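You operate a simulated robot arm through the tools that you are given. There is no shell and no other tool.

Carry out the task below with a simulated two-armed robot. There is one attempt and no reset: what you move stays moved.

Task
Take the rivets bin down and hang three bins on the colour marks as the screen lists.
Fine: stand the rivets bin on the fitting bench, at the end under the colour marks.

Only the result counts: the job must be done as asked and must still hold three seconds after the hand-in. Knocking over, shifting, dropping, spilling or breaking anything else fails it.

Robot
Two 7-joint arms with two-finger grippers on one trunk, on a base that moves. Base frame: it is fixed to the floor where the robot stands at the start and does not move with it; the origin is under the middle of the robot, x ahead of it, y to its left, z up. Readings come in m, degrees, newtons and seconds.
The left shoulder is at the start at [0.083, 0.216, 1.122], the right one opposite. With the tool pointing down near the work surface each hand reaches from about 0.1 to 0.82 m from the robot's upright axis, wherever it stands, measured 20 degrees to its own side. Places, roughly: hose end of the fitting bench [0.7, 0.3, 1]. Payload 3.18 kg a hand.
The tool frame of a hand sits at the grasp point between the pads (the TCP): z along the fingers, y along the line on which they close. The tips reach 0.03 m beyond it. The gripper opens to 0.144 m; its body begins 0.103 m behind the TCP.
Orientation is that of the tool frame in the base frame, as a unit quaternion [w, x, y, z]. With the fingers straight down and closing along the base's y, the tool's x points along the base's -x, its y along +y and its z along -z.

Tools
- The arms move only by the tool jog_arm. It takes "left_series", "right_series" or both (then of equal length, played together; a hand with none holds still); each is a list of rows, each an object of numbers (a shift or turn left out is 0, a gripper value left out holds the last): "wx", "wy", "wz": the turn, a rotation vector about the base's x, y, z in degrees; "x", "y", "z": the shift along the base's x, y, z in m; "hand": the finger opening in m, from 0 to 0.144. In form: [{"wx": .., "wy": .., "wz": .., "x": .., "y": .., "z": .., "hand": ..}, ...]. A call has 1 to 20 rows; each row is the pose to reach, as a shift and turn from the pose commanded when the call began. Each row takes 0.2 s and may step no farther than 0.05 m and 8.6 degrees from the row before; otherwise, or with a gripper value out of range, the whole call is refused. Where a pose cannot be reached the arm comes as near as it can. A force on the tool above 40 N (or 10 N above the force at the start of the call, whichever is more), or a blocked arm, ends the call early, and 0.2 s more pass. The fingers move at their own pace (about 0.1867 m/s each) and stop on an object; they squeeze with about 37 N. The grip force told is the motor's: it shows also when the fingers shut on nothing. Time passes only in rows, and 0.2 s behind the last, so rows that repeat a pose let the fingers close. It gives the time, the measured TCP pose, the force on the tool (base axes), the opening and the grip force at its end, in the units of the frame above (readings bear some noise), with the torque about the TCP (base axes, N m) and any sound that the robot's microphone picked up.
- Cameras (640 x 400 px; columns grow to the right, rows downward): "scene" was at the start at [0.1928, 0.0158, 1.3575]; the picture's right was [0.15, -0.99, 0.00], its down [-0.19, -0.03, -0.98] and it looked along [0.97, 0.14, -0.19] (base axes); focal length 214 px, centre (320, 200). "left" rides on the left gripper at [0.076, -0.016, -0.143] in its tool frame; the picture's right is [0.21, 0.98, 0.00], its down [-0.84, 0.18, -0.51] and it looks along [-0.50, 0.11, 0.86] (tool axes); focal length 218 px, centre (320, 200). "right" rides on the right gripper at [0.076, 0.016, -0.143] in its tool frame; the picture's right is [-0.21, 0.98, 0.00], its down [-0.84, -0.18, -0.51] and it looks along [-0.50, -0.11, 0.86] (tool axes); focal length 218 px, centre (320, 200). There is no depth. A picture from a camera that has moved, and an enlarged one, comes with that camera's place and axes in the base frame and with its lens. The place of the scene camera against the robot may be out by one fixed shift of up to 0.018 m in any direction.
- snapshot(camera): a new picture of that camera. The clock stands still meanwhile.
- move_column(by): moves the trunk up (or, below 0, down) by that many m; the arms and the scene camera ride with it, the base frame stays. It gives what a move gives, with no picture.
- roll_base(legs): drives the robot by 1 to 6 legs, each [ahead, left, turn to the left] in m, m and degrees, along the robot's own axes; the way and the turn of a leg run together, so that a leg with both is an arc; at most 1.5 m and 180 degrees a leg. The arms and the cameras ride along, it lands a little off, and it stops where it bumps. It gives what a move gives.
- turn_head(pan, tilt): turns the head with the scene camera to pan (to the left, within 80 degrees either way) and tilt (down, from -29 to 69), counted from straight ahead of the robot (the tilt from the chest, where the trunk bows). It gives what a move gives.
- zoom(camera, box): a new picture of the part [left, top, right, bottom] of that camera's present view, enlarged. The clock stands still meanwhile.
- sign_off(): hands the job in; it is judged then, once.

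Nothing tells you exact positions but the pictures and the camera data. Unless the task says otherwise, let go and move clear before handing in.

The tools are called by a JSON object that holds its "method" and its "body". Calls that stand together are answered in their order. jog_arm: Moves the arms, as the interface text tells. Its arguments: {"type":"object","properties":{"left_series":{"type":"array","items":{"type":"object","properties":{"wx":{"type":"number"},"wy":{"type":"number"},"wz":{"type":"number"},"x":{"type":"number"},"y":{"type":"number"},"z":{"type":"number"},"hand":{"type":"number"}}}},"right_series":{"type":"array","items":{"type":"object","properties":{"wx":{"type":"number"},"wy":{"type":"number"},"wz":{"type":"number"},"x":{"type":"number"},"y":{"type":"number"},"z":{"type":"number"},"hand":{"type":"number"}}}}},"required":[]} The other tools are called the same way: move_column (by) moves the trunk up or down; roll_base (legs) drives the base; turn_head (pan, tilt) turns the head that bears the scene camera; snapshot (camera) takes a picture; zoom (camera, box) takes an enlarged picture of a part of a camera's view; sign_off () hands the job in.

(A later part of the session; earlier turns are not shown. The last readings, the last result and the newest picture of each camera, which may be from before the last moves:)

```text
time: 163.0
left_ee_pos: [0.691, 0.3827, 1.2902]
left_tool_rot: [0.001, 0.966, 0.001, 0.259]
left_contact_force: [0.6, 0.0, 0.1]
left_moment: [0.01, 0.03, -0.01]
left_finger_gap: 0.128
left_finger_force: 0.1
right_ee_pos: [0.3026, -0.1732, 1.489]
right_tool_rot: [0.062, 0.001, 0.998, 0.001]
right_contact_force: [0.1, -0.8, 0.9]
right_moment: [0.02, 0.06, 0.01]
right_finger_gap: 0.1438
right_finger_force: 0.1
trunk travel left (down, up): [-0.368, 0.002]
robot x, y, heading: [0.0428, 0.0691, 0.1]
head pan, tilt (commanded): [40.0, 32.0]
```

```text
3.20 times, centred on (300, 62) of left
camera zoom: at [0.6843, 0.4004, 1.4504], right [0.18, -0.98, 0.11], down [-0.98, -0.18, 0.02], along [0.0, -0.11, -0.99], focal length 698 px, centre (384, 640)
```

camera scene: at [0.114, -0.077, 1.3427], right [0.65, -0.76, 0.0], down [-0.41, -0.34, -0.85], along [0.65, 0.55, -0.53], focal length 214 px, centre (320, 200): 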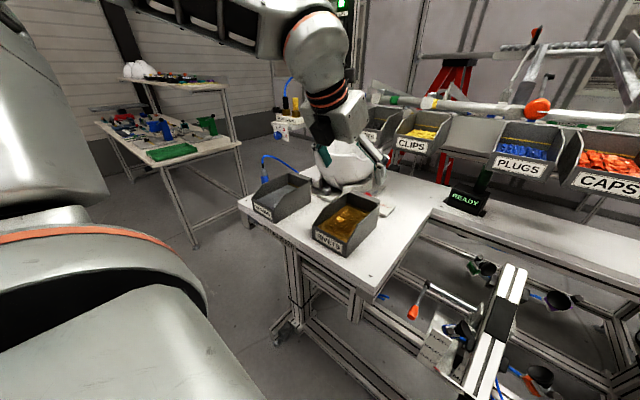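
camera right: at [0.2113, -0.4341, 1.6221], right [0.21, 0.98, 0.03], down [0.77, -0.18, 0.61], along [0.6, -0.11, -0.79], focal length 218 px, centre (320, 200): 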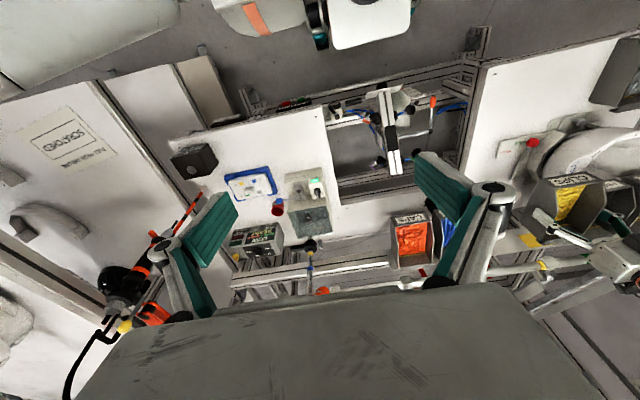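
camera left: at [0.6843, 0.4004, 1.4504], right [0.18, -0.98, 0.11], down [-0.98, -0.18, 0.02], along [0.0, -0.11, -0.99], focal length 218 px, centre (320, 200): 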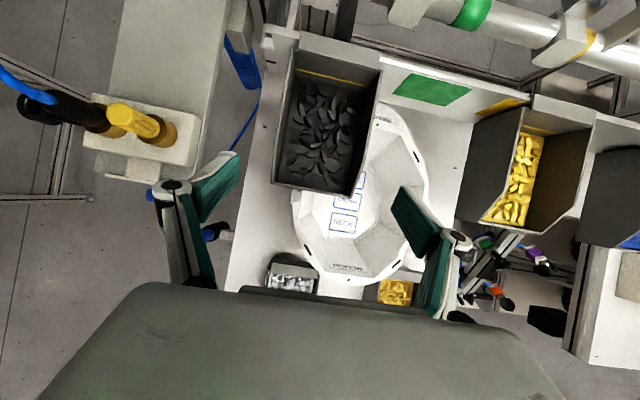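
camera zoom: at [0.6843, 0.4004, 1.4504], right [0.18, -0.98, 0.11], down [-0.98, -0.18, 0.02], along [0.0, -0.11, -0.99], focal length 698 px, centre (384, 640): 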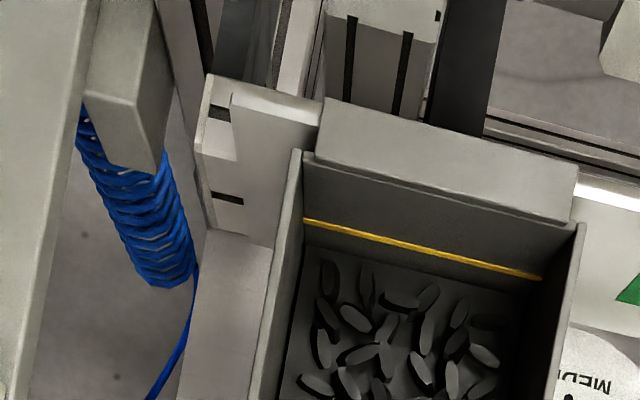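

The pivots bin hangs on blue. For the washers, I back the base off, retract the hand over the washers bin, and lower the trunk.

{"method": "roll_base", "body": {"legs": [[-0.085, 0.0, 0.0]]}}

{"method": "jog_arm", "body": {"left_series": [{"x": -0.04}, {"x": -0.08}, {"x": -0.12}, {"x": -0.13}, {"x": -0.13}]}}

{"method": "move_column", "body": {"by": -0.14}}

{"method": "snapshot", "body": {"camera": "left"}}

{"method": "zoom", "body": {"camera": "left", "box": [200, 70, 440, 220]}}

```text
time: 164.1
left_ee_pos: [0.6045, 0.3829, 1.2899]
left_tool_rot: [0.001, 0.966, 0.002, 0.259]
left_contact_force: [0.9, -0.3, 0.0]
left_moment: [-0.01, -0.03, 0.02]
left_finger_gap: 0.128
left_finger_force: 0.0
right_ee_pos: [0.2157, -0.173, 1.4903]
right_tool_rot: [0.063, 0.001, 0.998, 0.001]
right_contact_force: [-1.1, 0.1, 0.7]
right_moment: [-0.01, -0.04, 0.0]
right_finger_gap: 0.1437
right_finger_force: 0.0
trunk travel left (down, up): [-0.368, 0.002]
robot x, y, heading: [-0.0386, 0.0681, -0.1]
head pan, tilt (commanded): [40.0, 32.0]
```

```text
time: 165.3
left_ee_pos: [0.4744, 0.3833, 1.2905]
left_tool_rot: [0.001, 0.966, 0.002, 0.259]
left_contact_force: [-0.4, 0.3, 0.2]
left_moment: [-0.01, 0.0, -0.03]
left_finger_gap: 0.1281
left_finger_force: 0.1
right_ee_pos: [0.2168, -0.1734, 1.4905]
right_tool_rot: [0.063, 0.001, 0.998, 0.001]
right_contact_force: [-0.6, 0.1, -0.2]
right_moment: [0.03, 0.01, -0.01]
right_finger_gap: 0.144
right_finger_force: 0.1
trunk travel left (down, up): [-0.368, 0.002]
robot x, y, heading: [-0.0397, 0.0653, 0.0]
head pan, tilt (commanded): [40.0, 32.0]
```

```text
time: 167.0
left_ee_pos: [0.4755, 0.3836, 1.1506]
left_tool_rot: [0.002, 0.966, 0.001, 0.26]
left_contact_force: [-0.2, -0.7, 0.4]
left_moment: [0.0, -0.01, 0.0]
left_finger_gap: 0.1279
left_finger_force: 0.2
right_ee_pos: [0.2164, -0.1723, 1.3519]
right_tool_rot: [0.064, 0.001, 0.998, 0.001]
right_contact_force: [-0.2, 0.5, 0.4]
right_moment: [0.0, -0.04, 0.0]
right_finger_gap: 0.1439
right_finger_force: 0.1
trunk travel left (down, up): [-0.228, 0.142]
robot x, y, heading: [-0.0369, 0.0644, 0.2]
head pan, tilt (commanded): [40.0, 32.0]
```

```text
taken
camera left: at [0.4669, 0.4005, 1.3122], right [0.18, -0.98, 0.11], down [-0.98, -0.18, 0.02], along [0.0, -0.11, -0.99], focal length 218 px, centre (320, 200)
```

left: 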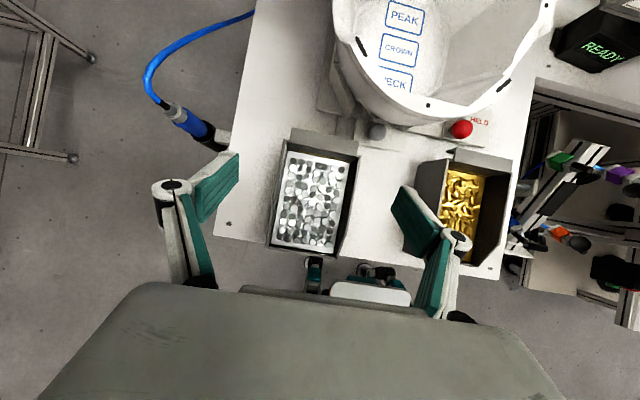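

```text
2.67 times, centred on (320, 145) of left
camera zoom: at [0.4669, 0.4005, 1.3122], right [0.18, -0.98, 0.11], down [-0.98, -0.18, 0.02], along [0.0, -0.11, -0.99], focal length 582 px, centre (320, 347)
```

zoom: 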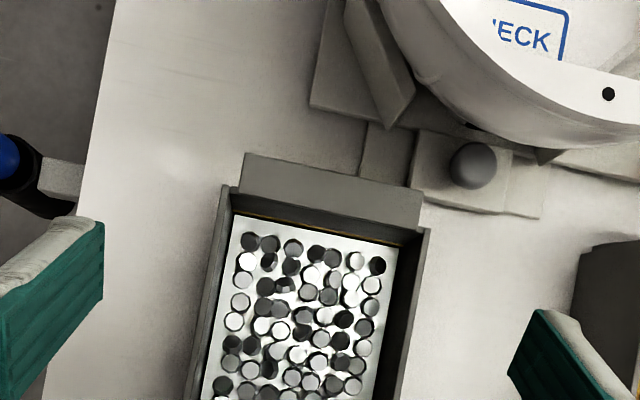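

Washers bin: centre y≈0.379, back wall x≈0.533, no yaw. I lower around it and grip slightly high so the knuckles clear the neighbours later.

{"method": "jog_arm", "body": {"left_series": [{"x": -0.005, "y": -0.003, "z": -0.03}, {"x": -0.009, "y": -0.005, "z": -0.07}, {"x": -0.009, "y": -0.005, "z": -0.1}, {"x": -0.009, "y": -0.005, "z": -0.127}, {"x": -0.009, "y": -0.005, "z": -0.127}]}}

{"method": "snapshot", "body": {"camera": "left"}}

{"method": "jog_arm", "body": {"left_series": [{"hand": 0.115}, {"hand": 0.108}, {"hand": 0.09}, {"hand": 0.06}, {"hand": 0.06}, {"hand": 0.06}]}}

```text
time: 168.2
left_ee_pos: [0.4666, 0.3772, 1.0229]
left_tool_rot: [0.001, 0.966, 0.001, 0.259]
left_contact_force: [-0.8, 0.2, -0.1]
left_moment: [-0.02, 0.01, 0.04]
left_finger_gap: 0.128
left_finger_force: 0.2
right_ee_pos: [0.2152, -0.1717, 1.3496]
right_tool_rot: [0.062, 0.002, 0.998, 0.002]
right_contact_force: [-0.5, -0.6, -0.5]
right_moment: [0.02, -0.04, -0.02]
right_finger_gap: 0.144
right_finger_force: 0.0
trunk travel left (down, up): [-0.228, 0.142]
robot x, y, heading: [-0.0384, 0.0645, 0.3]
head pan, tilt (commanded): [40.0, 32.0]
```

```text
taken
camera left: at [0.4594, 0.3952, 1.1846], right [0.18, -0.98, 0.11], down [-0.98, -0.18, 0.02], along [0.0, -0.11, -0.99], focal length 218 px, centre (320, 200)
```

left: 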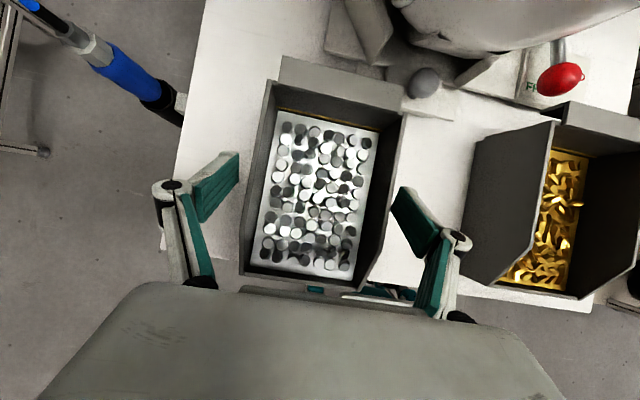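

```text
time: 169.6
left_ee_pos: [0.4665, 0.3764, 1.0233]
left_tool_rot: [0.002, 0.966, 0.001, 0.259]
left_contact_force: [-0.8, -1.0, 2.5]
left_moment: [-0.28, 0.02, 0.05]
left_finger_gap: 0.1045
left_finger_force: 37.2
right_ee_pos: [0.217, -0.1736, 1.3509]
right_tool_rot: [0.062, 0.001, 0.998, 0.002]
right_contact_force: [0.7, 0.2, 0.6]
right_moment: [-0.04, 0.01, -0.01]
right_finger_gap: 0.1441
right_finger_force: 0.1
trunk travel left (down, up): [-0.228, 0.142]
robot x, y, heading: [-0.0379, 0.0685, 0.3]
head pan, tilt (commanded): [40.0, 32.0]
```

Washers gripped. I lift, raise the trunk, and drive right and forward to approach the green mark.

{"method": "jog_arm", "body": {"left_series": [{"z": 0.01}, {"z": 0.03}, {"z": 0.06}, {"z": 0.09}, {"z": 0.09}]}}

{"method": "move_column", "body": {"by": 0.14}}

{"method": "roll_base", "body": {"legs": [[0.0, -0.11, 0.0], [0.085, 0.0, 0.0]]}}

{"method": "snapshot", "body": {"camera": "left"}}

{"method": "snapshot", "body": {"camera": "scene"}}

```text
time: 170.8
left_ee_pos: [0.4654, 0.3791, 1.1116]
left_tool_rot: [0.002, 0.966, 0.002, 0.259]
left_contact_force: [-0.2, -0.1, -1.8]
left_moment: [0.01, 0.04, 0.02]
left_finger_gap: 0.1043
left_finger_force: 36.9
right_ee_pos: [0.2169, -0.173, 1.3498]
right_tool_rot: [0.063, 0.001, 0.998, 0.002]
right_contact_force: [0.7, -0.8, 0.1]
right_moment: [0.01, 0.0, 0.0]
right_finger_gap: 0.1441
right_finger_force: 0.1
trunk travel left (down, up): [-0.228, 0.142]
robot x, y, heading: [-0.0403, 0.0684, 0.2]
head pan, tilt (commanded): [40.0, 32.0]
```

```text
time: 172.4
left_ee_pos: [0.4661, 0.3785, 1.2533]
left_tool_rot: [0.001, 0.966, 0.002, 0.26]
left_contact_force: [0.5, 0.4, -2.5]
left_moment: [0.01, 0.0, 0.0]
left_finger_gap: 0.1044
left_finger_force: 36.5
right_ee_pos: [0.2177, -0.1738, 1.4911]
right_tool_rot: [0.062, 0.0, 0.998, 0.002]
right_contact_force: [0.4, 0.1, 0.0]
right_moment: [0.01, -0.01, -0.04]
right_finger_gap: 0.144
right_finger_force: 0.1
trunk travel left (down, up): [-0.368, 0.002]
robot x, y, heading: [-0.0394, 0.0687, 0.1]
head pan, tilt (commanded): [40.0, 32.0]
```

```text
time: 174.8
left_ee_pos: [0.5528, 0.2668, 1.2528]
left_tool_rot: [0.001, 0.966, 0.001, 0.258]
left_contact_force: [-0.7, -0.6, -2.0]
left_moment: [0.0, 0.05, -0.01]
left_finger_gap: 0.1042
left_finger_force: 37.2
right_ee_pos: [0.3026, -0.2849, 1.4905]
right_tool_rot: [0.062, 0.001, 0.998, 0.002]
right_contact_force: [-0.6, -0.6, -0.2]
right_moment: [0.01, 0.06, -0.01]
right_finger_gap: 0.1439
right_finger_force: 0.0
trunk travel left (down, up): [-0.368, 0.002]
robot x, y, heading: [0.0487, -0.043, -0.1]
head pan, tilt (commanded): [40.0, 32.0]
```

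```text
taken
camera left: at [0.5455, 0.2842, 1.4138], right [0.18, -0.98, 0.11], down [-0.98, -0.18, 0.02], along [0.0, -0.11, -0.99], focal length 218 px, centre (320, 200)
```

left: 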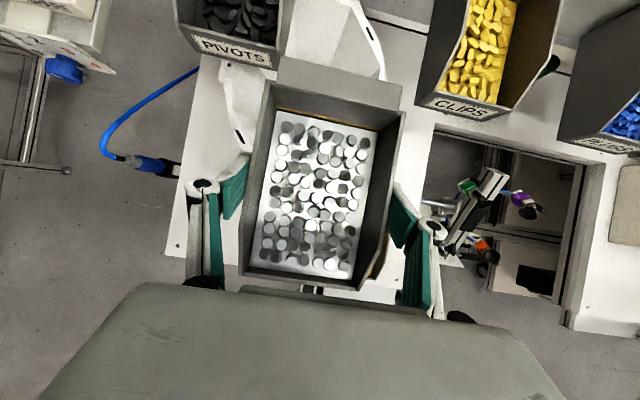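

```text
taken
camera scene: at [0.1647, 0.0166, 1.4896], right [0.64, -0.76, 0.0], down [-0.41, -0.34, -0.85], along [0.65, 0.55, -0.53], focal length 214 px, centre (320, 200)
```

scene: 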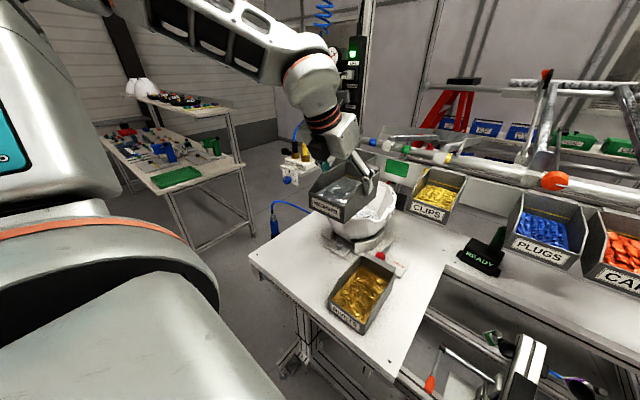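

I centre at y≈0.241 between the neighbours and go forward to just short of the panel.

{"method": "jog_arm", "body": {"left_series": [{"x": 0.03, "y": -0.015}, {"x": 0.06, "y": -0.026}, {"x": 0.1, "y": -0.026}, {"x": 0.14, "y": -0.026}, {"x": 0.18, "y": -0.026}, {"x": 0.2, "y": -0.026}, {"x": 0.2, "y": -0.026}]}}

{"method": "snapshot", "body": {"camera": "left"}}

{"method": "zoom", "body": {"camera": "left", "box": [160, 0, 480, 200]}}

```text
time: 176.3
left_ee_pos: [0.7536, 0.2426, 1.2544]
left_tool_rot: [0.0, 0.966, 0.002, 0.259]
left_contact_force: [-0.2, 1.1, -2.3]
left_moment: [-0.02, 0.06, 0.01]
left_finger_gap: 0.1047
left_finger_force: 36.8
right_ee_pos: [0.3012, -0.2839, 1.4913]
right_tool_rot: [0.063, 0.001, 0.998, 0.002]
right_contact_force: [0.5, -1.0, -0.3]
right_moment: [0.0, -0.02, 0.02]
right_finger_gap: 0.1441
right_finger_force: 0.1
trunk travel left (down, up): [-0.368, 0.002]
robot x, y, heading: [0.045, -0.0453, 0.3]
head pan, tilt (commanded): [40.0, 32.0]
```

```text
taken
camera left: at [0.7452, 0.2588, 1.4149], right [0.18, -0.98, 0.11], down [-0.98, -0.18, 0.02], along [0.0, -0.11, -0.99], focal length 218 px, centre (320, 200)
```

left: 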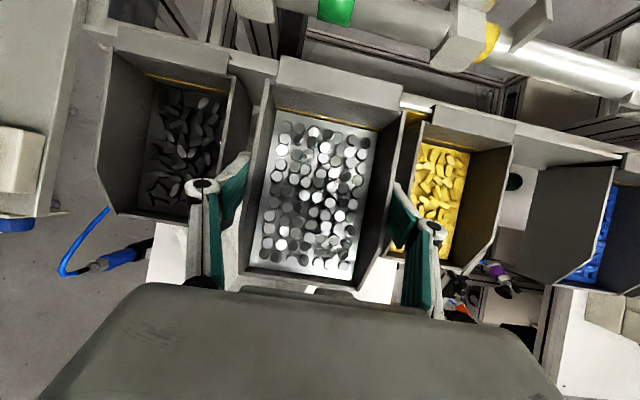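

```text
2.00 times, centred on (320, 100) of left
camera zoom: at [0.7452, 0.2588, 1.4149], right [0.18, -0.98, 0.11], down [-0.98, -0.18, 0.02], along [0.0, -0.11, -0.99], focal length 436 px, centre (320, 400)
```

zoom: 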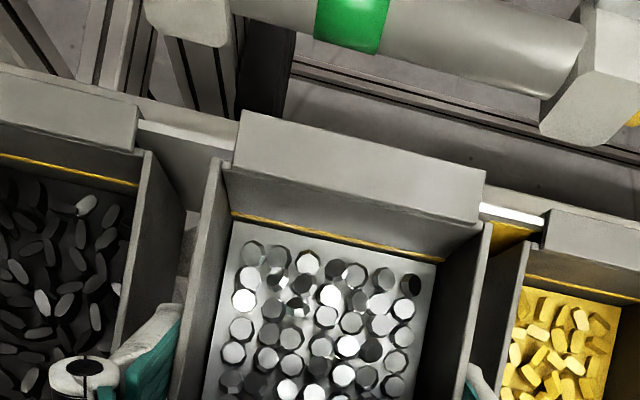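

I advance gently until the back wall touches the panel.

{"method": "jog_arm", "body": {"left_series": [{"x": 0.008}, {"x": 0.015}, {"x": 0.018}, {"x": 0.018}]}}

{"method": "jog_arm", "body": {"left_series": [{"x": 0.0015}, {"x": 0.003}, {"x": 0.003}]}}

```text
time: 177.3
left_ee_pos: [0.7702, 0.2412, 1.2521]
left_tool_rot: [0.001, 0.966, 0.002, 0.26]
left_contact_force: [0.6, -0.3, -2.1]
left_moment: [0.05, 0.01, -0.03]
left_finger_gap: 0.1043
left_finger_force: 36.6
right_ee_pos: [0.3022, -0.2831, 1.4903]
right_tool_rot: [0.063, 0.0, 0.998, 0.002]
right_contact_force: [-0.4, -0.1, -0.8]
right_moment: [0.02, 0.01, 0.03]
right_finger_gap: 0.1439
right_finger_force: 0.0
trunk travel left (down, up): [-0.368, 0.002]
robot x, y, heading: [0.0463, -0.045, 0.0]
head pan, tilt (commanded): [40.0, 32.0]
```

```text
time: 178.2
left_ee_pos: [0.7734, 0.2415, 1.2522]
left_tool_rot: [0.001, 0.966, 0.002, 0.258]
left_contact_force: [0.1, -0.1, -2.8]
left_moment: [0.01, 0.06, 0.03]
left_finger_gap: 0.1044
left_finger_force: 36.9
right_ee_pos: [0.3024, -0.284, 1.4906]
right_tool_rot: [0.063, 0.001, 0.998, 0.002]
right_contact_force: [-0.6, 0.4, 0.0]
right_moment: [0.01, -0.01, 0.0]
right_finger_gap: 0.1437
right_finger_force: 0.0
trunk travel left (down, up): [-0.368, 0.002]
robot x, y, heading: [0.0479, -0.0426, 0.2]
head pan, tilt (commanded): [40.0, 32.0]
```

{"method": "jog_arm", "body": {"left_series": [{"x": 0.001}, {"x": 0.002}, {"x": 0.002}]}}

{"method": "jog_arm", "body": {"left_series": [{"x": 0.001}, {"x": 0.0015}, {"x": 0.0015}]}}

```text
time: 178.9
left_ee_pos: [0.7746, 0.2408, 1.2522]
left_tool_rot: [0.001, 0.966, 0.002, 0.259]
left_contact_force: [-3.2, -0.2, -2.5]
left_moment: [-0.01, 0.19, -0.17]
left_finger_gap: 0.1044
left_finger_force: 36.7
right_ee_pos: [0.3016, -0.2832, 1.4915]
right_tool_rot: [0.063, 0.0, 0.998, 0.002]
right_contact_force: [0.6, 0.3, 0.0]
right_moment: [0.01, -0.01, -0.01]
right_finger_gap: 0.1441
right_finger_force: 0.1
trunk travel left (down, up): [-0.368, 0.002]
robot x, y, heading: [0.0457, -0.0453, 0.3]
head pan, tilt (commanded): [40.0, 32.0]
```

```text
time: 179.8
left_ee_pos: [0.7741, 0.241, 1.252]
left_tool_rot: [0.001, 0.966, 0.001, 0.258]
left_contact_force: [-11.3, 0.1, -2.8]
left_moment: [0.08, 0.73, -0.55]
left_finger_gap: 0.1044
left_finger_force: 36.8
right_ee_pos: [0.2999, -0.2845, 1.4912]
right_tool_rot: [0.063, 0.001, 0.998, 0.002]
right_contact_force: [0.2, -0.3, -0.1]
right_moment: [0.0, 0.03, -0.01]
right_finger_gap: 0.1439
right_finger_force: 0.1
trunk travel left (down, up): [-0.368, 0.002]
robot x, y, heading: [0.0472, -0.0474, 0.3]
head pan, tilt (commanded): [40.0, 32.0]
```

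Contact found at x≈0.7745. I back off 2.5 mm and lower.

{"method": "jog_arm", "body": {"left_series": [{"x": -0.0025}, {"x": -0.0025, "z": -0.01}, {"x": -0.0025, "z": -0.02}, {"x": -0.0025, "z": -0.03}, {"x": -0.0025, "z": -0.036}, {"x": -0.0025, "z": -0.036}]}}

{"method": "jog_arm", "body": {"left_series": [{"z": -0.003}, {"z": -0.006}, {"z": -0.006}]}}

{"method": "zoom", "body": {"camera": "left", "box": [160, 0, 480, 200]}}

```text
time: 181.2
left_ee_pos: [0.7737, 0.2406, 1.2162]
left_tool_rot: [0.0, 0.966, 0.001, 0.259]
left_contact_force: [-0.8, -1.0, -1.6]
left_moment: [-0.01, 0.06, 0.01]
left_finger_gap: 0.1045
left_finger_force: 36.5
right_ee_pos: [0.3019, -0.2834, 1.4902]
right_tool_rot: [0.063, 0.001, 0.998, 0.001]
right_contact_force: [-0.2, -0.2, -0.2]
right_moment: [0.01, 0.01, 0.02]
right_finger_gap: 0.144
right_finger_force: 0.0
trunk travel left (down, up): [-0.368, 0.002]
robot x, y, heading: [0.0443, -0.0452, 0.2]
head pan, tilt (commanded): [40.0, 32.0]
```

```text
time: 181.9
left_ee_pos: [0.7727, 0.2412, 1.2107]
left_tool_rot: [0.001, 0.966, 0.002, 0.259]
left_contact_force: [0.3, -0.3, -2.0]
left_moment: [-0.01, 0.02, 0.0]
left_finger_gap: 0.1042
left_finger_force: 36.9
right_ee_pos: [0.3016, -0.284, 1.49]
right_tool_rot: [0.063, 0.001, 0.998, 0.002]
right_contact_force: [-0.1, 0.4, 0.1]
right_moment: [0.03, -0.03, 0.01]
right_finger_gap: 0.144
right_finger_force: 0.0
trunk travel left (down, up): [-0.368, 0.002]
robot x, y, heading: [0.0414, -0.0421, 0.1]
head pan, tilt (commanded): [40.0, 32.0]
```

```text
2.00 times, centred on (320, 100) of left
camera zoom: at [0.7668, 0.2582, 1.3718], right [0.18, -0.98, 0.11], down [-0.98, -0.18, 0.02], along [0.0, -0.11, -0.99], focal length 436 px, centre (320, 400)
```

zoom: 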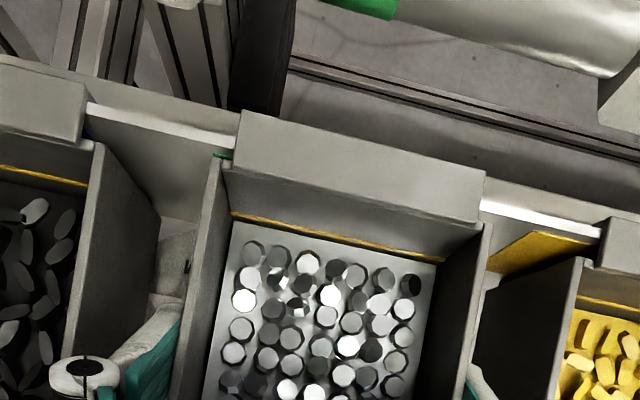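

No contact yet with the flange already below the panel top; I continue to seat it.

{"method": "jog_arm", "body": {"left_series": [{"z": -0.002}, {"z": -0.004}, {"z": -0.004}]}}

{"method": "jog_arm", "body": {"left_series": [{"z": -0.0015}, {"z": -0.003}, {"z": -0.003}]}}

```text
time: 182.8
left_ee_pos: [0.7729, 0.2404, 1.2068]
left_tool_rot: [0.001, 0.966, 0.0, 0.258]
left_contact_force: [-0.4, -0.3, -1.8]
left_moment: [-0.05, 0.02, 0.0]
left_finger_gap: 0.1043
left_finger_force: 36.8
right_ee_pos: [0.3023, -0.2837, 1.4906]
right_tool_rot: [0.063, 0.001, 0.998, 0.001]
right_contact_force: [0.6, -0.2, -0.4]
right_moment: [-0.01, -0.03, 0.0]
right_finger_gap: 0.144
right_finger_force: 0.0
trunk travel left (down, up): [-0.368, 0.002]
robot x, y, heading: [0.0473, -0.0444, 0.1]
head pan, tilt (commanded): [40.0, 32.0]
```

```text
time: 183.6
left_ee_pos: [0.773, 0.2403, 1.2063]
left_tool_rot: [0.001, 0.965, 0.002, 0.261]
left_contact_force: [3.3, 0.9, 8.1]
left_moment: [-0.5, -0.77, 0.21]
left_finger_gap: 0.1045
left_finger_force: 36.4
right_ee_pos: [0.3018, -0.2837, 1.4911]
right_tool_rot: [0.063, 0.0, 0.998, 0.001]
right_contact_force: [-0.2, -0.4, -1.1]
right_moment: [-0.04, 0.0, -0.02]
right_finger_gap: 0.1441
right_finger_force: 0.1
trunk travel left (down, up): [-0.368, 0.002]
robot x, y, heading: [0.0459, -0.043, 0.1]
head pan, tilt (commanded): [40.0, 32.0]
```

Seated (8 N up at z≈1.206, as expected). I open just a few millimetres because of the neighbours and check.

{"method": "jog_arm", "body": {"left_series": [{"hand": 0.108}, {"hand": 0.111}, {"hand": 0.112}, {"hand": 0.112}]}}

{"method": "snapshot", "body": {"camera": "left"}}

```text
time: 184.6
left_ee_pos: [0.7736, 0.2401, 1.2034]
left_tool_rot: [0.001, 0.966, 0.001, 0.259]
left_contact_force: [0.3, 0.0, -0.5]
left_moment: [-0.04, 0.02, 0.02]
left_finger_gap: 0.1122
left_finger_force: 0.1
right_ee_pos: [0.3019, -0.283, 1.4903]
right_tool_rot: [0.063, 0.001, 0.998, 0.001]
right_contact_force: [0.3, -0.2, 0.4]
right_moment: [0.03, 0.0, -0.01]
right_finger_gap: 0.1439
right_finger_force: 0.0
trunk travel left (down, up): [-0.368, 0.002]
robot x, y, heading: [0.049, -0.0404, 0.2]
head pan, tilt (commanded): [40.0, 32.0]
```

```text
taken
camera left: at [0.7662, 0.2581, 1.3652], right [0.18, -0.98, 0.11], down [-0.98, -0.18, 0.02], along [0.0, -0.11, -0.99], focal length 218 px, centre (320, 200)
```

left: 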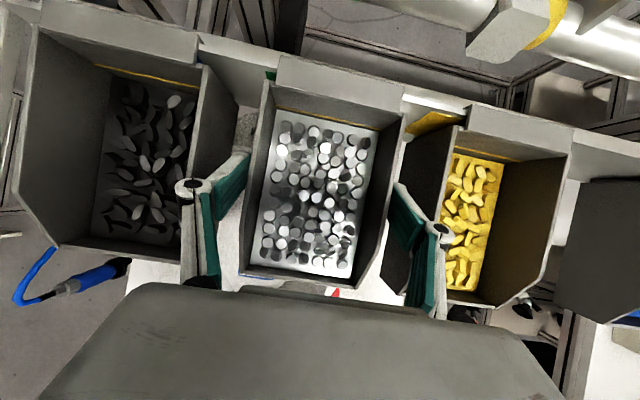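

The washers bin hangs free. I lift the gripper straight up and then measure the positions from above.

{"method": "jog_arm", "body": {"left_series": [{"z": 0.03}, {"z": 0.06}, {"z": 0.087}, {"z": 0.087}]}}

{"method": "jog_arm", "body": {"left_series": [{"x": -0.04}, {"x": -0.075}, {"x": -0.075}]}}

{"method": "snapshot", "body": {"camera": "left"}}

{"method": "zoom", "body": {"camera": "left", "box": [240, 0, 520, 175]}}

{"method": "zoom", "body": {"camera": "left", "box": [120, 0, 360, 150]}}

```text
time: 185.6
left_ee_pos: [0.7741, 0.2417, 1.2901]
left_tool_rot: [0.002, 0.966, 0.002, 0.258]
left_contact_force: [-0.2, 0.1, -0.7]
left_moment: [0.03, -0.01, 0.01]
left_finger_gap: 0.1119
left_finger_force: 0.1
right_ee_pos: [0.3024, -0.2837, 1.49]
right_tool_rot: [0.062, 0.001, 0.998, 0.002]
right_contact_force: [-0.7, -0.5, -0.2]
right_moment: [-0.02, 0.0, -0.07]
right_finger_gap: 0.1442
right_finger_force: 0.1
trunk travel left (down, up): [-0.368, 0.002]
robot x, y, heading: [0.0409, -0.0443, 0.3]
head pan, tilt (commanded): [40.0, 32.0]
```

```text
time: 186.3
left_ee_pos: [0.6997, 0.2415, 1.2904]
left_tool_rot: [0.002, 0.966, 0.001, 0.258]
left_contact_force: [0.7, 0.1, 0.5]
left_moment: [-0.01, -0.02, 0.01]
left_finger_gap: 0.1123
left_finger_force: 0.0
right_ee_pos: [0.303, -0.2839, 1.4909]
right_tool_rot: [0.061, 0.001, 0.998, 0.002]
right_contact_force: [0.5, 0.6, -0.4]
right_moment: [0.01, 0.01, 0.0]
right_finger_gap: 0.1439
right_finger_force: 0.1
trunk travel left (down, up): [-0.368, 0.002]
robot x, y, heading: [0.0469, -0.045, -0.1]
head pan, tilt (commanded): [40.0, 32.0]
```

```text
taken
camera left: at [0.6921, 0.2592, 1.4512], right [0.18, -0.98, 0.11], down [-0.98, -0.18, 0.02], along [0.0, -0.11, -0.99], focal length 218 px, centre (320, 200)
```

left: 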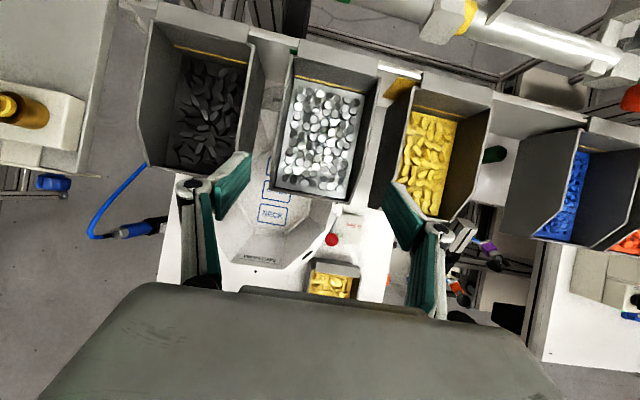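

```text
2.29 times, centred on (380, 88) of left
camera zoom: at [0.6921, 0.2592, 1.4512], right [0.18, -0.98, 0.11], down [-0.98, -0.18, 0.02], along [0.0, -0.11, -0.99], focal length 499 px, centre (183, 457)
```

zoom: 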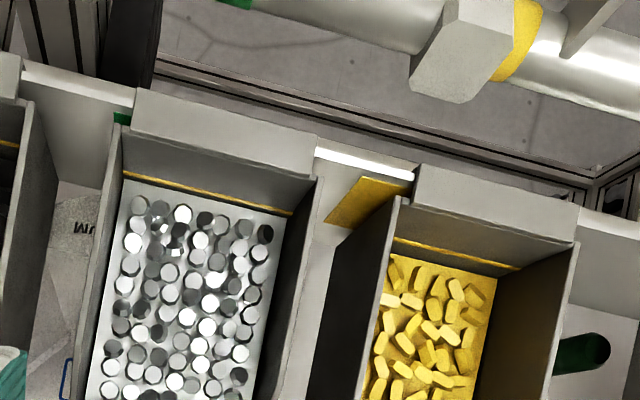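

```text
2.67 times, centred on (240, 75) of left
camera zoom: at [0.6921, 0.2592, 1.4512], right [0.18, -0.98, 0.11], down [-0.98, -0.18, 0.02], along [0.0, -0.11, -0.99], focal length 582 px, centre (533, 533)
```

zoom: 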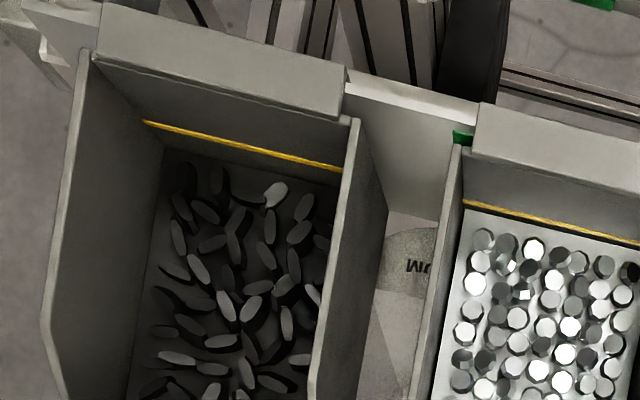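

Now I fine-centre the washers on green: fingers closed, inserted in the bin, pushing left a little at a time.

{"method": "jog_arm", "body": {"left_series": [{"hand": 0.05}, {"hand": 0.0, "x": 0.035}, {"hand": 0.0, "x": 0.068}, {"hand": 0.0, "x": 0.068}, {"hand": 0.0, "x": 0.068, "z": -0.03}, {"hand": 0.0, "x": 0.068, "z": -0.055}, {"hand": 0.0, "x": 0.068, "z": -0.075}, {"hand": 0.0, "x": 0.068, "z": -0.075}]}}

{"method": "snapshot", "body": {"camera": "left"}}

```text
time: 188.2
left_ee_pos: [0.7656, 0.2414, 1.2153]
left_tool_rot: [0.002, 0.966, 0.001, 0.258]
left_contact_force: [-0.1, 0.7, 0.5]
left_moment: [0.0, 0.05, 0.01]
left_finger_gap: 0.0
left_finger_force: 30.7
right_ee_pos: [0.3015, -0.2838, 1.4902]
right_tool_rot: [0.063, 0.002, 0.998, 0.002]
right_contact_force: [-0.2, -0.3, 0.2]
right_moment: [0.0, -0.01, 0.0]
right_finger_gap: 0.1439
right_finger_force: 0.0
trunk travel left (down, up): [-0.368, 0.002]
robot x, y, heading: [0.0471, -0.0434, -0.0]
head pan, tilt (commanded): [40.0, 32.0]
```

```text
taken
camera left: at [0.7584, 0.2586, 1.3767], right [0.18, -0.98, 0.11], down [-0.98, -0.18, 0.02], along [0.0, -0.11, -0.99], focal length 218 px, centre (320, 200)
```

left: 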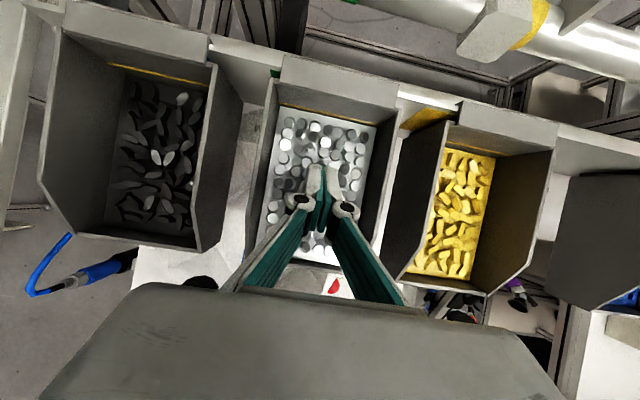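

Fingers are inside the washers bin. I push left stepwise.

{"method": "jog_arm", "body": {"left_series": [{"y": 0.012}, {"y": 0.022}, {"y": 0.03}, {"y": 0.036}, {"y": 0.04}, {"y": 0.044}, {"y": 0.044}]}}

{"method": "zoom", "body": {"camera": "left", "box": [240, 20, 520, 195]}}

```text
time: 189.8
left_ee_pos: [0.7661, 0.2859, 1.2164]
left_tool_rot: [0.0, 0.966, 0.002, 0.258]
left_contact_force: [-0.3, -3.0, 0.8]
left_moment: [-0.06, 0.01, 0.02]
left_finger_gap: 0.0001
left_finger_force: 30.8
right_ee_pos: [0.3019, -0.2848, 1.4903]
right_tool_rot: [0.063, 0.001, 0.998, 0.003]
right_contact_force: [-0.4, 0.1, 0.9]
right_moment: [0.0, 0.02, -0.01]
right_finger_gap: 0.1439
right_finger_force: 0.0
trunk travel left (down, up): [-0.368, 0.002]
robot x, y, heading: [0.046, -0.0443, -0.1]
head pan, tilt (commanded): [40.0, 32.0]
```

```text
2.29 times, centred on (380, 108) of left
camera zoom: at [0.7593, 0.3023, 1.3778], right [0.18, -0.98, 0.11], down [-0.98, -0.18, 0.02], along [0.0, -0.11, -0.99], focal length 499 px, centre (183, 411)
```

zoom: 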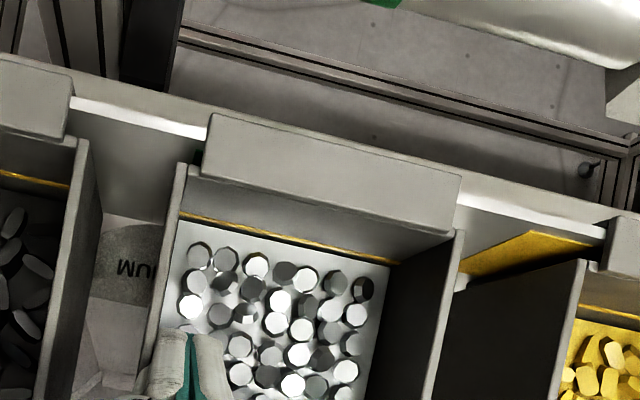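

The washers centre is now at y≈0.250; the green mark's centre is ≈0.255. One more 5 mm push.

{"method": "jog_arm", "body": {"left_series": [{"y": 0.0025}, {"y": 0.005}, {"y": 0.005}]}}

{"method": "zoom", "body": {"camera": "left", "box": [240, 20, 520, 195]}}

{"method": "zoom", "body": {"camera": "left", "box": [60, 0, 340, 175]}}

```text
time: 190.6
left_ee_pos: [0.7666, 0.2906, 1.2152]
left_tool_rot: [0.001, 0.966, 0.001, 0.259]
left_contact_force: [0.3, -3.6, 1.4]
left_moment: [-0.01, -0.02, 0.01]
left_finger_gap: 0.0002
left_finger_force: 30.4
right_ee_pos: [0.3022, -0.2849, 1.4894]
right_tool_rot: [0.064, 0.001, 0.998, 0.003]
right_contact_force: [0.0, 0.9, 0.2]
right_moment: [0.02, 0.0, -0.02]
right_finger_gap: 0.1438
right_finger_force: 0.0
trunk travel left (down, up): [-0.368, 0.002]
robot x, y, heading: [0.0471, -0.0466, 0.2]
head pan, tilt (commanded): [40.0, 32.0]
```

```text
2.29 times, centred on (380, 108) of left
camera zoom: at [0.7595, 0.3068, 1.3775], right [0.18, -0.98, 0.11], down [-0.98, -0.18, 0.02], along [0.0, -0.11, -0.99], focal length 499 px, centre (183, 411)
```

zoom: 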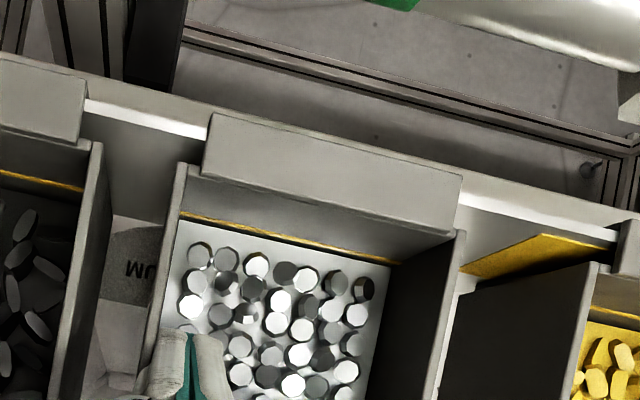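

```text
2.29 times, centred on (200, 88) of left
camera zoom: at [0.7595, 0.3068, 1.3775], right [0.18, -0.98, 0.11], down [-0.98, -0.18, 0.02], along [0.0, -0.11, -0.99], focal length 499 px, centre (594, 457)
```

zoom: 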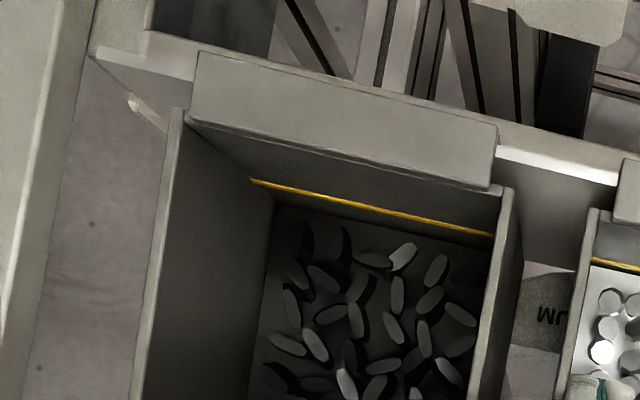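

Washers are centred at y≈0.254 on green and pivots at 0.383 on blue. I withdraw the fingers and move the base right for the clips.

{"method": "jog_arm", "body": {"left_series": [{"y": -0.012}, {"y": -0.02, "z": 0.02}, {"y": -0.02, "z": 0.05}, {"y": -0.02, "z": 0.075}, {"x": -0.04, "y": -0.02, "z": 0.075}, {"x": -0.07, "y": -0.02, "z": 0.075}, {"x": -0.07, "y": -0.02, "z": 0.075}]}}

{"method": "roll_base", "body": {"legs": [[0.0, -0.165, 0.0]]}}

{"method": "snapshot", "body": {"camera": "left"}}

{"method": "zoom", "body": {"camera": "left", "box": [180, 0, 460, 175]}}

```text
time: 192.2
left_ee_pos: [0.6971, 0.2698, 1.2914]
left_tool_rot: [0.002, 0.966, 0.002, 0.259]
left_contact_force: [-0.6, 0.5, 0.0]
left_moment: [-0.02, -0.02, -0.02]
left_finger_gap: 0.0002
left_finger_force: 31.1
right_ee_pos: [0.3025, -0.2854, 1.49]
right_tool_rot: [0.062, 0.001, 0.998, 0.002]
right_contact_force: [-0.1, 0.4, 0.5]
right_moment: [-0.03, -0.03, 0.03]
right_finger_gap: 0.144
right_finger_force: 0.1
trunk travel left (down, up): [-0.368, 0.002]
robot x, y, heading: [0.0496, -0.0439, -0.0]
head pan, tilt (commanded): [40.0, 32.0]
```

```text
time: 194.2
left_ee_pos: [0.6971, 0.1033, 1.2914]
left_tool_rot: [0.002, 0.966, 0.002, 0.259]
left_contact_force: [0.1, 0.2, -0.5]
left_moment: [0.03, -0.03, 0.01]
left_finger_gap: 0.0
left_finger_force: 30.6
right_ee_pos: [0.3021, -0.4497, 1.4913]
right_tool_rot: [0.063, 0.002, 0.998, 0.002]
right_contact_force: [0.1, 0.4, -0.5]
right_moment: [0.01, 0.01, 0.01]
right_finger_gap: 0.144
right_finger_force: 0.0
trunk travel left (down, up): [-0.368, 0.002]
robot x, y, heading: [0.0455, -0.2093, 0.0]
head pan, tilt (commanded): [40.0, 32.0]
```

```text
taken
camera left: at [0.69, 0.1212, 1.4527], right [0.18, -0.98, 0.11], down [-0.98, -0.18, 0.02], along [0.0, -0.11, -0.99], focal length 218 px, centre (320, 200)
```

left: 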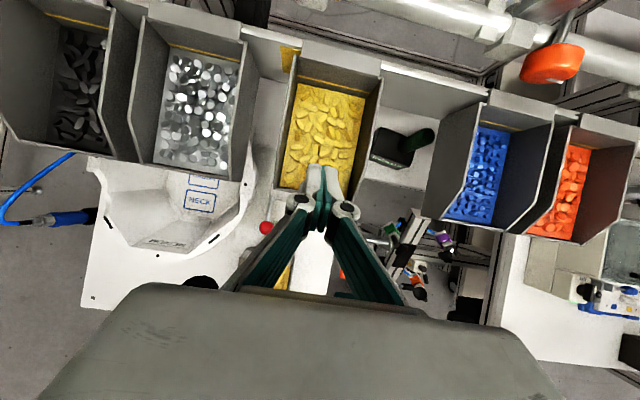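

```text
2.29 times, centred on (320, 88) of left
camera zoom: at [0.69, 0.1212, 1.4527], right [0.18, -0.98, 0.11], down [-0.98, -0.18, 0.02], along [0.0, -0.11, -0.99], focal length 499 px, centre (320, 457)
```

zoom: 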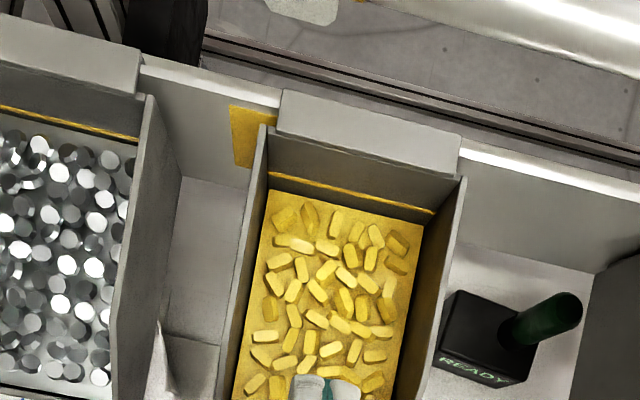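

Clips centre is at y≈0.101, the yellow mark's at ≈0.128. I insert the closed fingers and push left.

{"method": "jog_arm", "body": {"left_series": [{"x": 0.035}, {"x": 0.068}, {"x": 0.068, "z": -0.03}, {"x": 0.068, "z": -0.055}, {"x": 0.068, "z": -0.076}, {"x": 0.068, "z": -0.076}]}}

{"method": "jog_arm", "body": {"left_series": [{"y": 0.015}, {"y": 0.03}, {"y": 0.037}, {"y": 0.043}, {"y": 0.049}, {"y": 0.055}, {"y": 0.055}]}}

{"method": "zoom", "body": {"camera": "left", "box": [240, 20, 520, 195]}}

{"method": "snapshot", "body": {"camera": "left"}}

```text
time: 195.6
left_ee_pos: [0.7641, 0.1036, 1.2158]
left_tool_rot: [0.002, 0.966, 0.001, 0.258]
left_contact_force: [0.6, -0.1, 0.1]
left_moment: [-0.02, -0.02, 0.01]
left_finger_gap: 0.0
left_finger_force: 31.1
right_ee_pos: [0.3018, -0.4494, 1.4906]
right_tool_rot: [0.063, 0.001, 0.998, 0.001]
right_contact_force: [-0.4, -0.7, 0.6]
right_moment: [-0.01, 0.02, 0.02]
right_finger_gap: 0.144
right_finger_force: 0.1
trunk travel left (down, up): [-0.368, 0.002]
robot x, y, heading: [0.0476, -0.2109, -0.0]
head pan, tilt (commanded): [40.0, 32.0]
```

```text
time: 197.2
left_ee_pos: [0.7653, 0.1594, 1.2154]
left_tool_rot: [0.001, 0.966, 0.0, 0.259]
left_contact_force: [-0.3, -2.6, -0.5]
left_moment: [-0.02, 0.02, 0.04]
left_finger_gap: 0.0
left_finger_force: 31.0
right_ee_pos: [0.3012, -0.4488, 1.4897]
right_tool_rot: [0.063, 0.001, 0.998, 0.002]
right_contact_force: [-0.5, 0.2, 0.0]
right_moment: [0.02, -0.01, -0.01]
right_finger_gap: 0.1439
right_finger_force: 0.1
trunk travel left (down, up): [-0.368, 0.002]
robot x, y, heading: [0.0429, -0.2092, 0.1]
head pan, tilt (commanded): [40.0, 32.0]
```

```text
2.29 times, centred on (380, 108) of left
camera zoom: at [0.758, 0.1761, 1.3771], right [0.18, -0.98, 0.11], down [-0.98, -0.18, 0.02], along [0.0, -0.11, -0.99], focal length 499 px, centre (183, 411)
```

zoom: 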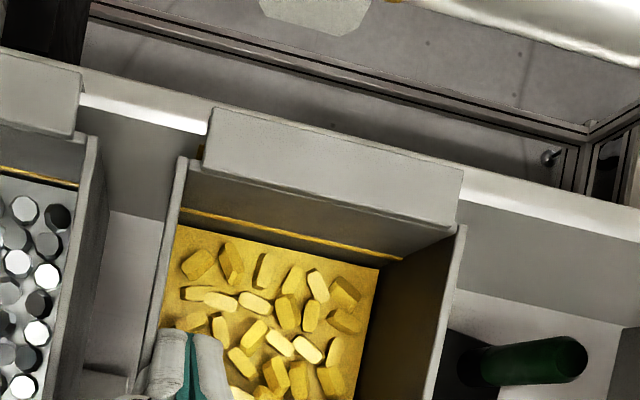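

```text
taken
camera left: at [0.758, 0.1761, 1.3771], right [0.18, -0.98, 0.11], down [-0.98, -0.18, 0.02], along [0.0, -0.11, -0.99], focal length 218 px, centre (320, 200)
```

left: 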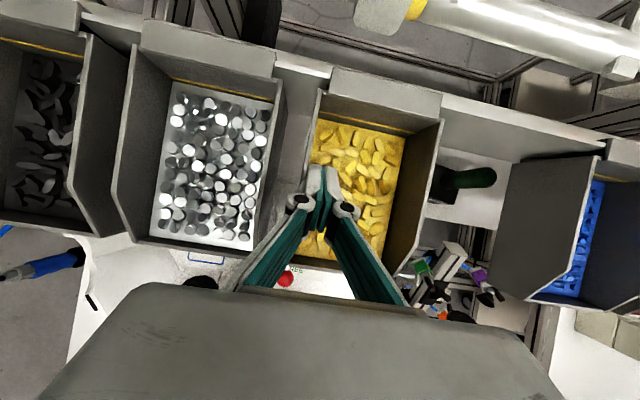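

Clips centre is ≈0.124; I push 4 mm more to reach the mark's centre.

{"method": "jog_arm", "body": {"left_series": [{"y": 0.002}, {"y": 0.004}, {"y": 0.004}]}}

{"method": "zoom", "body": {"camera": "left", "box": [240, 20, 520, 195]}}

{"method": "jog_arm", "body": {"left_series": [{"y": -0.012}, {"y": -0.025, "z": 0.02}, {"y": -0.025, "z": 0.05}, {"y": -0.025, "z": 0.08}, {"x": -0.04, "y": -0.025, "z": 0.085}, {"x": -0.08, "y": -0.025, "z": 0.085}, {"x": -0.12, "y": -0.025, "z": 0.085}, {"x": -0.16, "y": -0.025, "z": 0.085}]}}

{"method": "snapshot", "body": {"camera": "left"}}

```text
time: 198.0
left_ee_pos: [0.7647, 0.1635, 1.216]
left_tool_rot: [0.002, 0.966, 0.0, 0.259]
left_contact_force: [-0.6, -3.2, 0.8]
left_moment: [0.01, 0.01, 0.02]
left_finger_gap: 0.0
left_finger_force: 30.8
right_ee_pos: [0.3016, -0.4501, 1.4893]
right_tool_rot: [0.063, 0.001, 0.998, 0.002]
right_contact_force: [-0.1, -0.1, -0.8]
right_moment: [-0.03, 0.03, 0.0]
right_finger_gap: 0.1442
right_finger_force: 0.2
trunk travel left (down, up): [-0.368, 0.002]
robot x, y, heading: [0.0455, -0.206, 0.2]
head pan, tilt (commanded): [40.0, 32.0]
```

```text
2.29 times, centred on (380, 108) of left
camera zoom: at [0.758, 0.1796, 1.3772], right [0.18, -0.98, 0.11], down [-0.98, -0.18, 0.02], along [0.0, -0.11, -0.99], focal length 499 px, centre (183, 411)
```

zoom: 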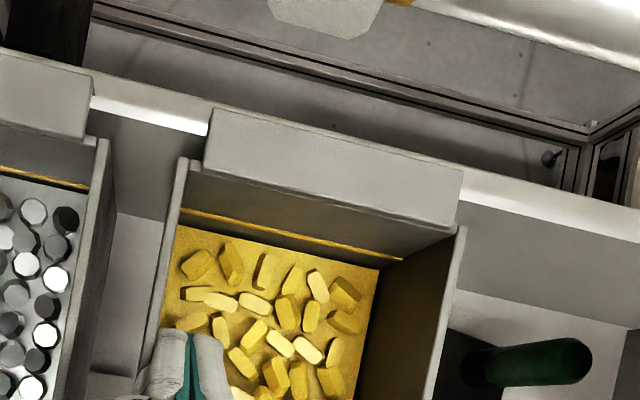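

```text
time: 199.8
left_ee_pos: [0.6013, 0.1373, 1.3021]
left_tool_rot: [0.002, 0.966, 0.001, 0.26]
left_contact_force: [0.4, 0.6, 0.2]
left_moment: [-0.02, -0.05, 0.01]
left_finger_gap: 0.0001
left_finger_force: 30.9
right_ee_pos: [0.3003, -0.448, 1.4914]
right_tool_rot: [0.064, 0.002, 0.998, 0.002]
right_contact_force: [-0.9, -0.2, 0.4]
right_moment: [-0.02, -0.05, 0.02]
right_finger_gap: 0.1438
right_finger_force: 0.0
trunk travel left (down, up): [-0.368, 0.002]
robot x, y, heading: [0.0463, -0.2039, 0.0]
head pan, tilt (commanded): [40.0, 32.0]
```

```text
taken
camera left: at [0.596, 0.1557, 1.4627], right [0.18, -0.98, 0.11], down [-0.98, -0.18, 0.02], along [0.0, -0.11, -0.99], focal length 218 px, centre (320, 200)
```

left: 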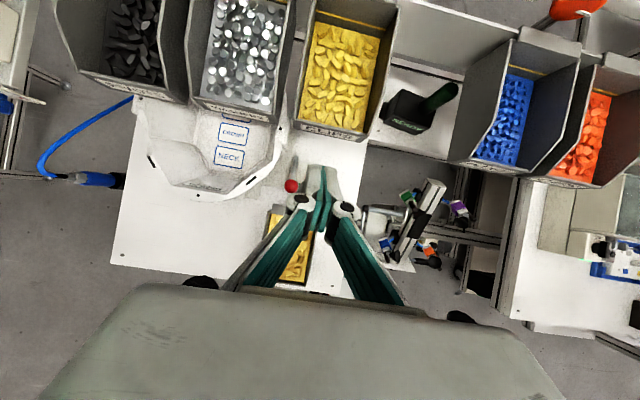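

All three bins hang centred on their marks. I back the robot away and inspect everything with the head camera.

{"method": "roll_base", "body": {"legs": [[-0.15, 0.0, 0.0]]}}

{"method": "jog_arm", "body": {"left_series": [{"y": 0.04}, {"y": 0.08}, {"y": 0.12}, {"y": 0.16}, {"y": 0.2}, {"y": 0.24}, {"y": 0.24}]}}

{"method": "turn_head", "body": {"pan": 22, "tilt": 28}}

{"method": "snapshot", "body": {"camera": "scene"}}

{"method": "zoom", "body": {"camera": "scene", "box": [200, 90, 440, 240]}}

```text
time: 201.2
left_ee_pos: [0.4566, 0.1373, 1.3007]
left_tool_rot: [0.002, 0.966, 0.002, 0.259]
left_contact_force: [-0.3, 0.5, 1.7]
left_moment: [0.01, -0.02, 0.0]
left_finger_gap: 0.0
left_finger_force: 31.0
right_ee_pos: [0.154, -0.449, 1.4896]
right_tool_rot: [0.063, 0.002, 0.998, 0.001]
right_contact_force: [-0.8, 0.5, -0.2]
right_moment: [0.02, 0.0, 0.01]
right_finger_gap: 0.1439
right_finger_force: 0.0
trunk travel left (down, up): [-0.368, 0.002]
robot x, y, heading: [-0.1003, -0.2071, 0.2]
head pan, tilt (commanded): [40.0, 32.0]
```

```text
time: 202.8
left_ee_pos: [0.4592, 0.3775, 1.3012]
left_tool_rot: [0.002, 0.966, 0.0, 0.26]
left_contact_force: [-1.2, 0.4, -0.5]
left_moment: [0.04, -0.01, 0.03]
left_finger_gap: 0.0
left_finger_force: 30.4
right_ee_pos: [0.1541, -0.4504, 1.4907]
right_tool_rot: [0.062, 0.001, 0.998, 0.002]
right_contact_force: [-0.1, -0.3, 0.6]
right_moment: [0.03, 0.0, 0.03]
right_finger_gap: 0.1443
right_finger_force: 0.1
trunk travel left (down, up): [-0.368, 0.002]
robot x, y, heading: [-0.1055, -0.2085, -0.1]
head pan, tilt (commanded): [40.0, 32.0]
```

```text
time: 203.6
left_ee_pos: [0.4591, 0.3782, 1.2994]
left_tool_rot: [0.001, 0.966, 0.001, 0.259]
left_contact_force: [0.6, 0.0, 0.0]
left_moment: [0.01, 0.0, 0.02]
left_finger_gap: 0.0
left_finger_force: 31.2
right_ee_pos: [0.1547, -0.4495, 1.4907]
right_tool_rot: [0.063, 0.002, 0.998, 0.002]
right_contact_force: [0.4, 0.7, -0.3]
right_moment: [-0.01, 0.02, 0.0]
right_finger_gap: 0.1439
right_finger_force: 0.0
trunk travel left (down, up): [-0.368, 0.002]
robot x, y, heading: [-0.1022, -0.2066, 0.2]
head pan, tilt (commanded): [22.0, 28.0]
```

```text
taken
camera scene: at [0.032, -0.1716, 1.496], right [0.38, -0.93, 0.0], down [-0.44, -0.18, -0.88], along [0.82, 0.33, -0.47], focal length 214 px, centre (320, 200)
```

scene: 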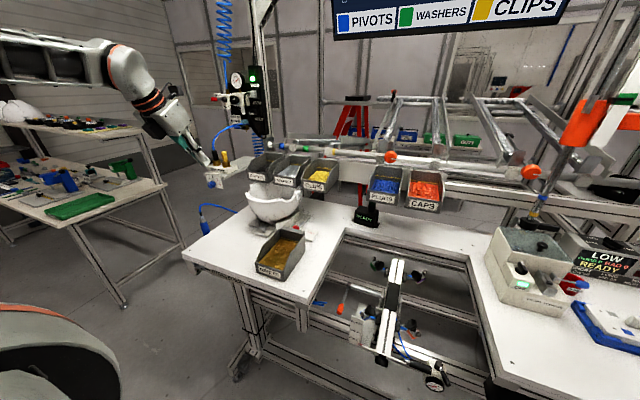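

```text
2.67 times, centred on (320, 165) of scene
camera zoom: at [0.032, -0.1716, 1.496], right [0.38, -0.93, 0.0], down [-0.44, -0.18, -0.88], along [0.82, 0.33, -0.47], focal length 572 px, centre (320, 293)
```

zoom: 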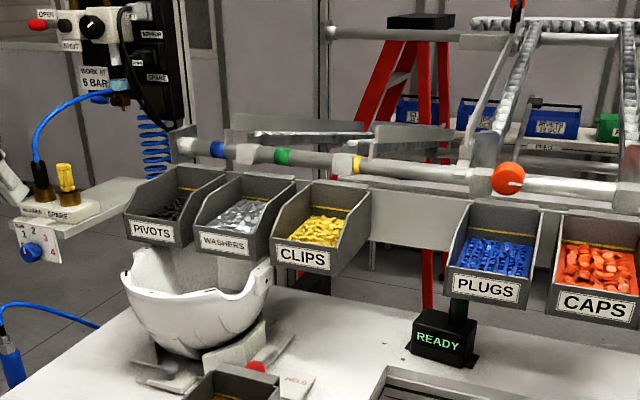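

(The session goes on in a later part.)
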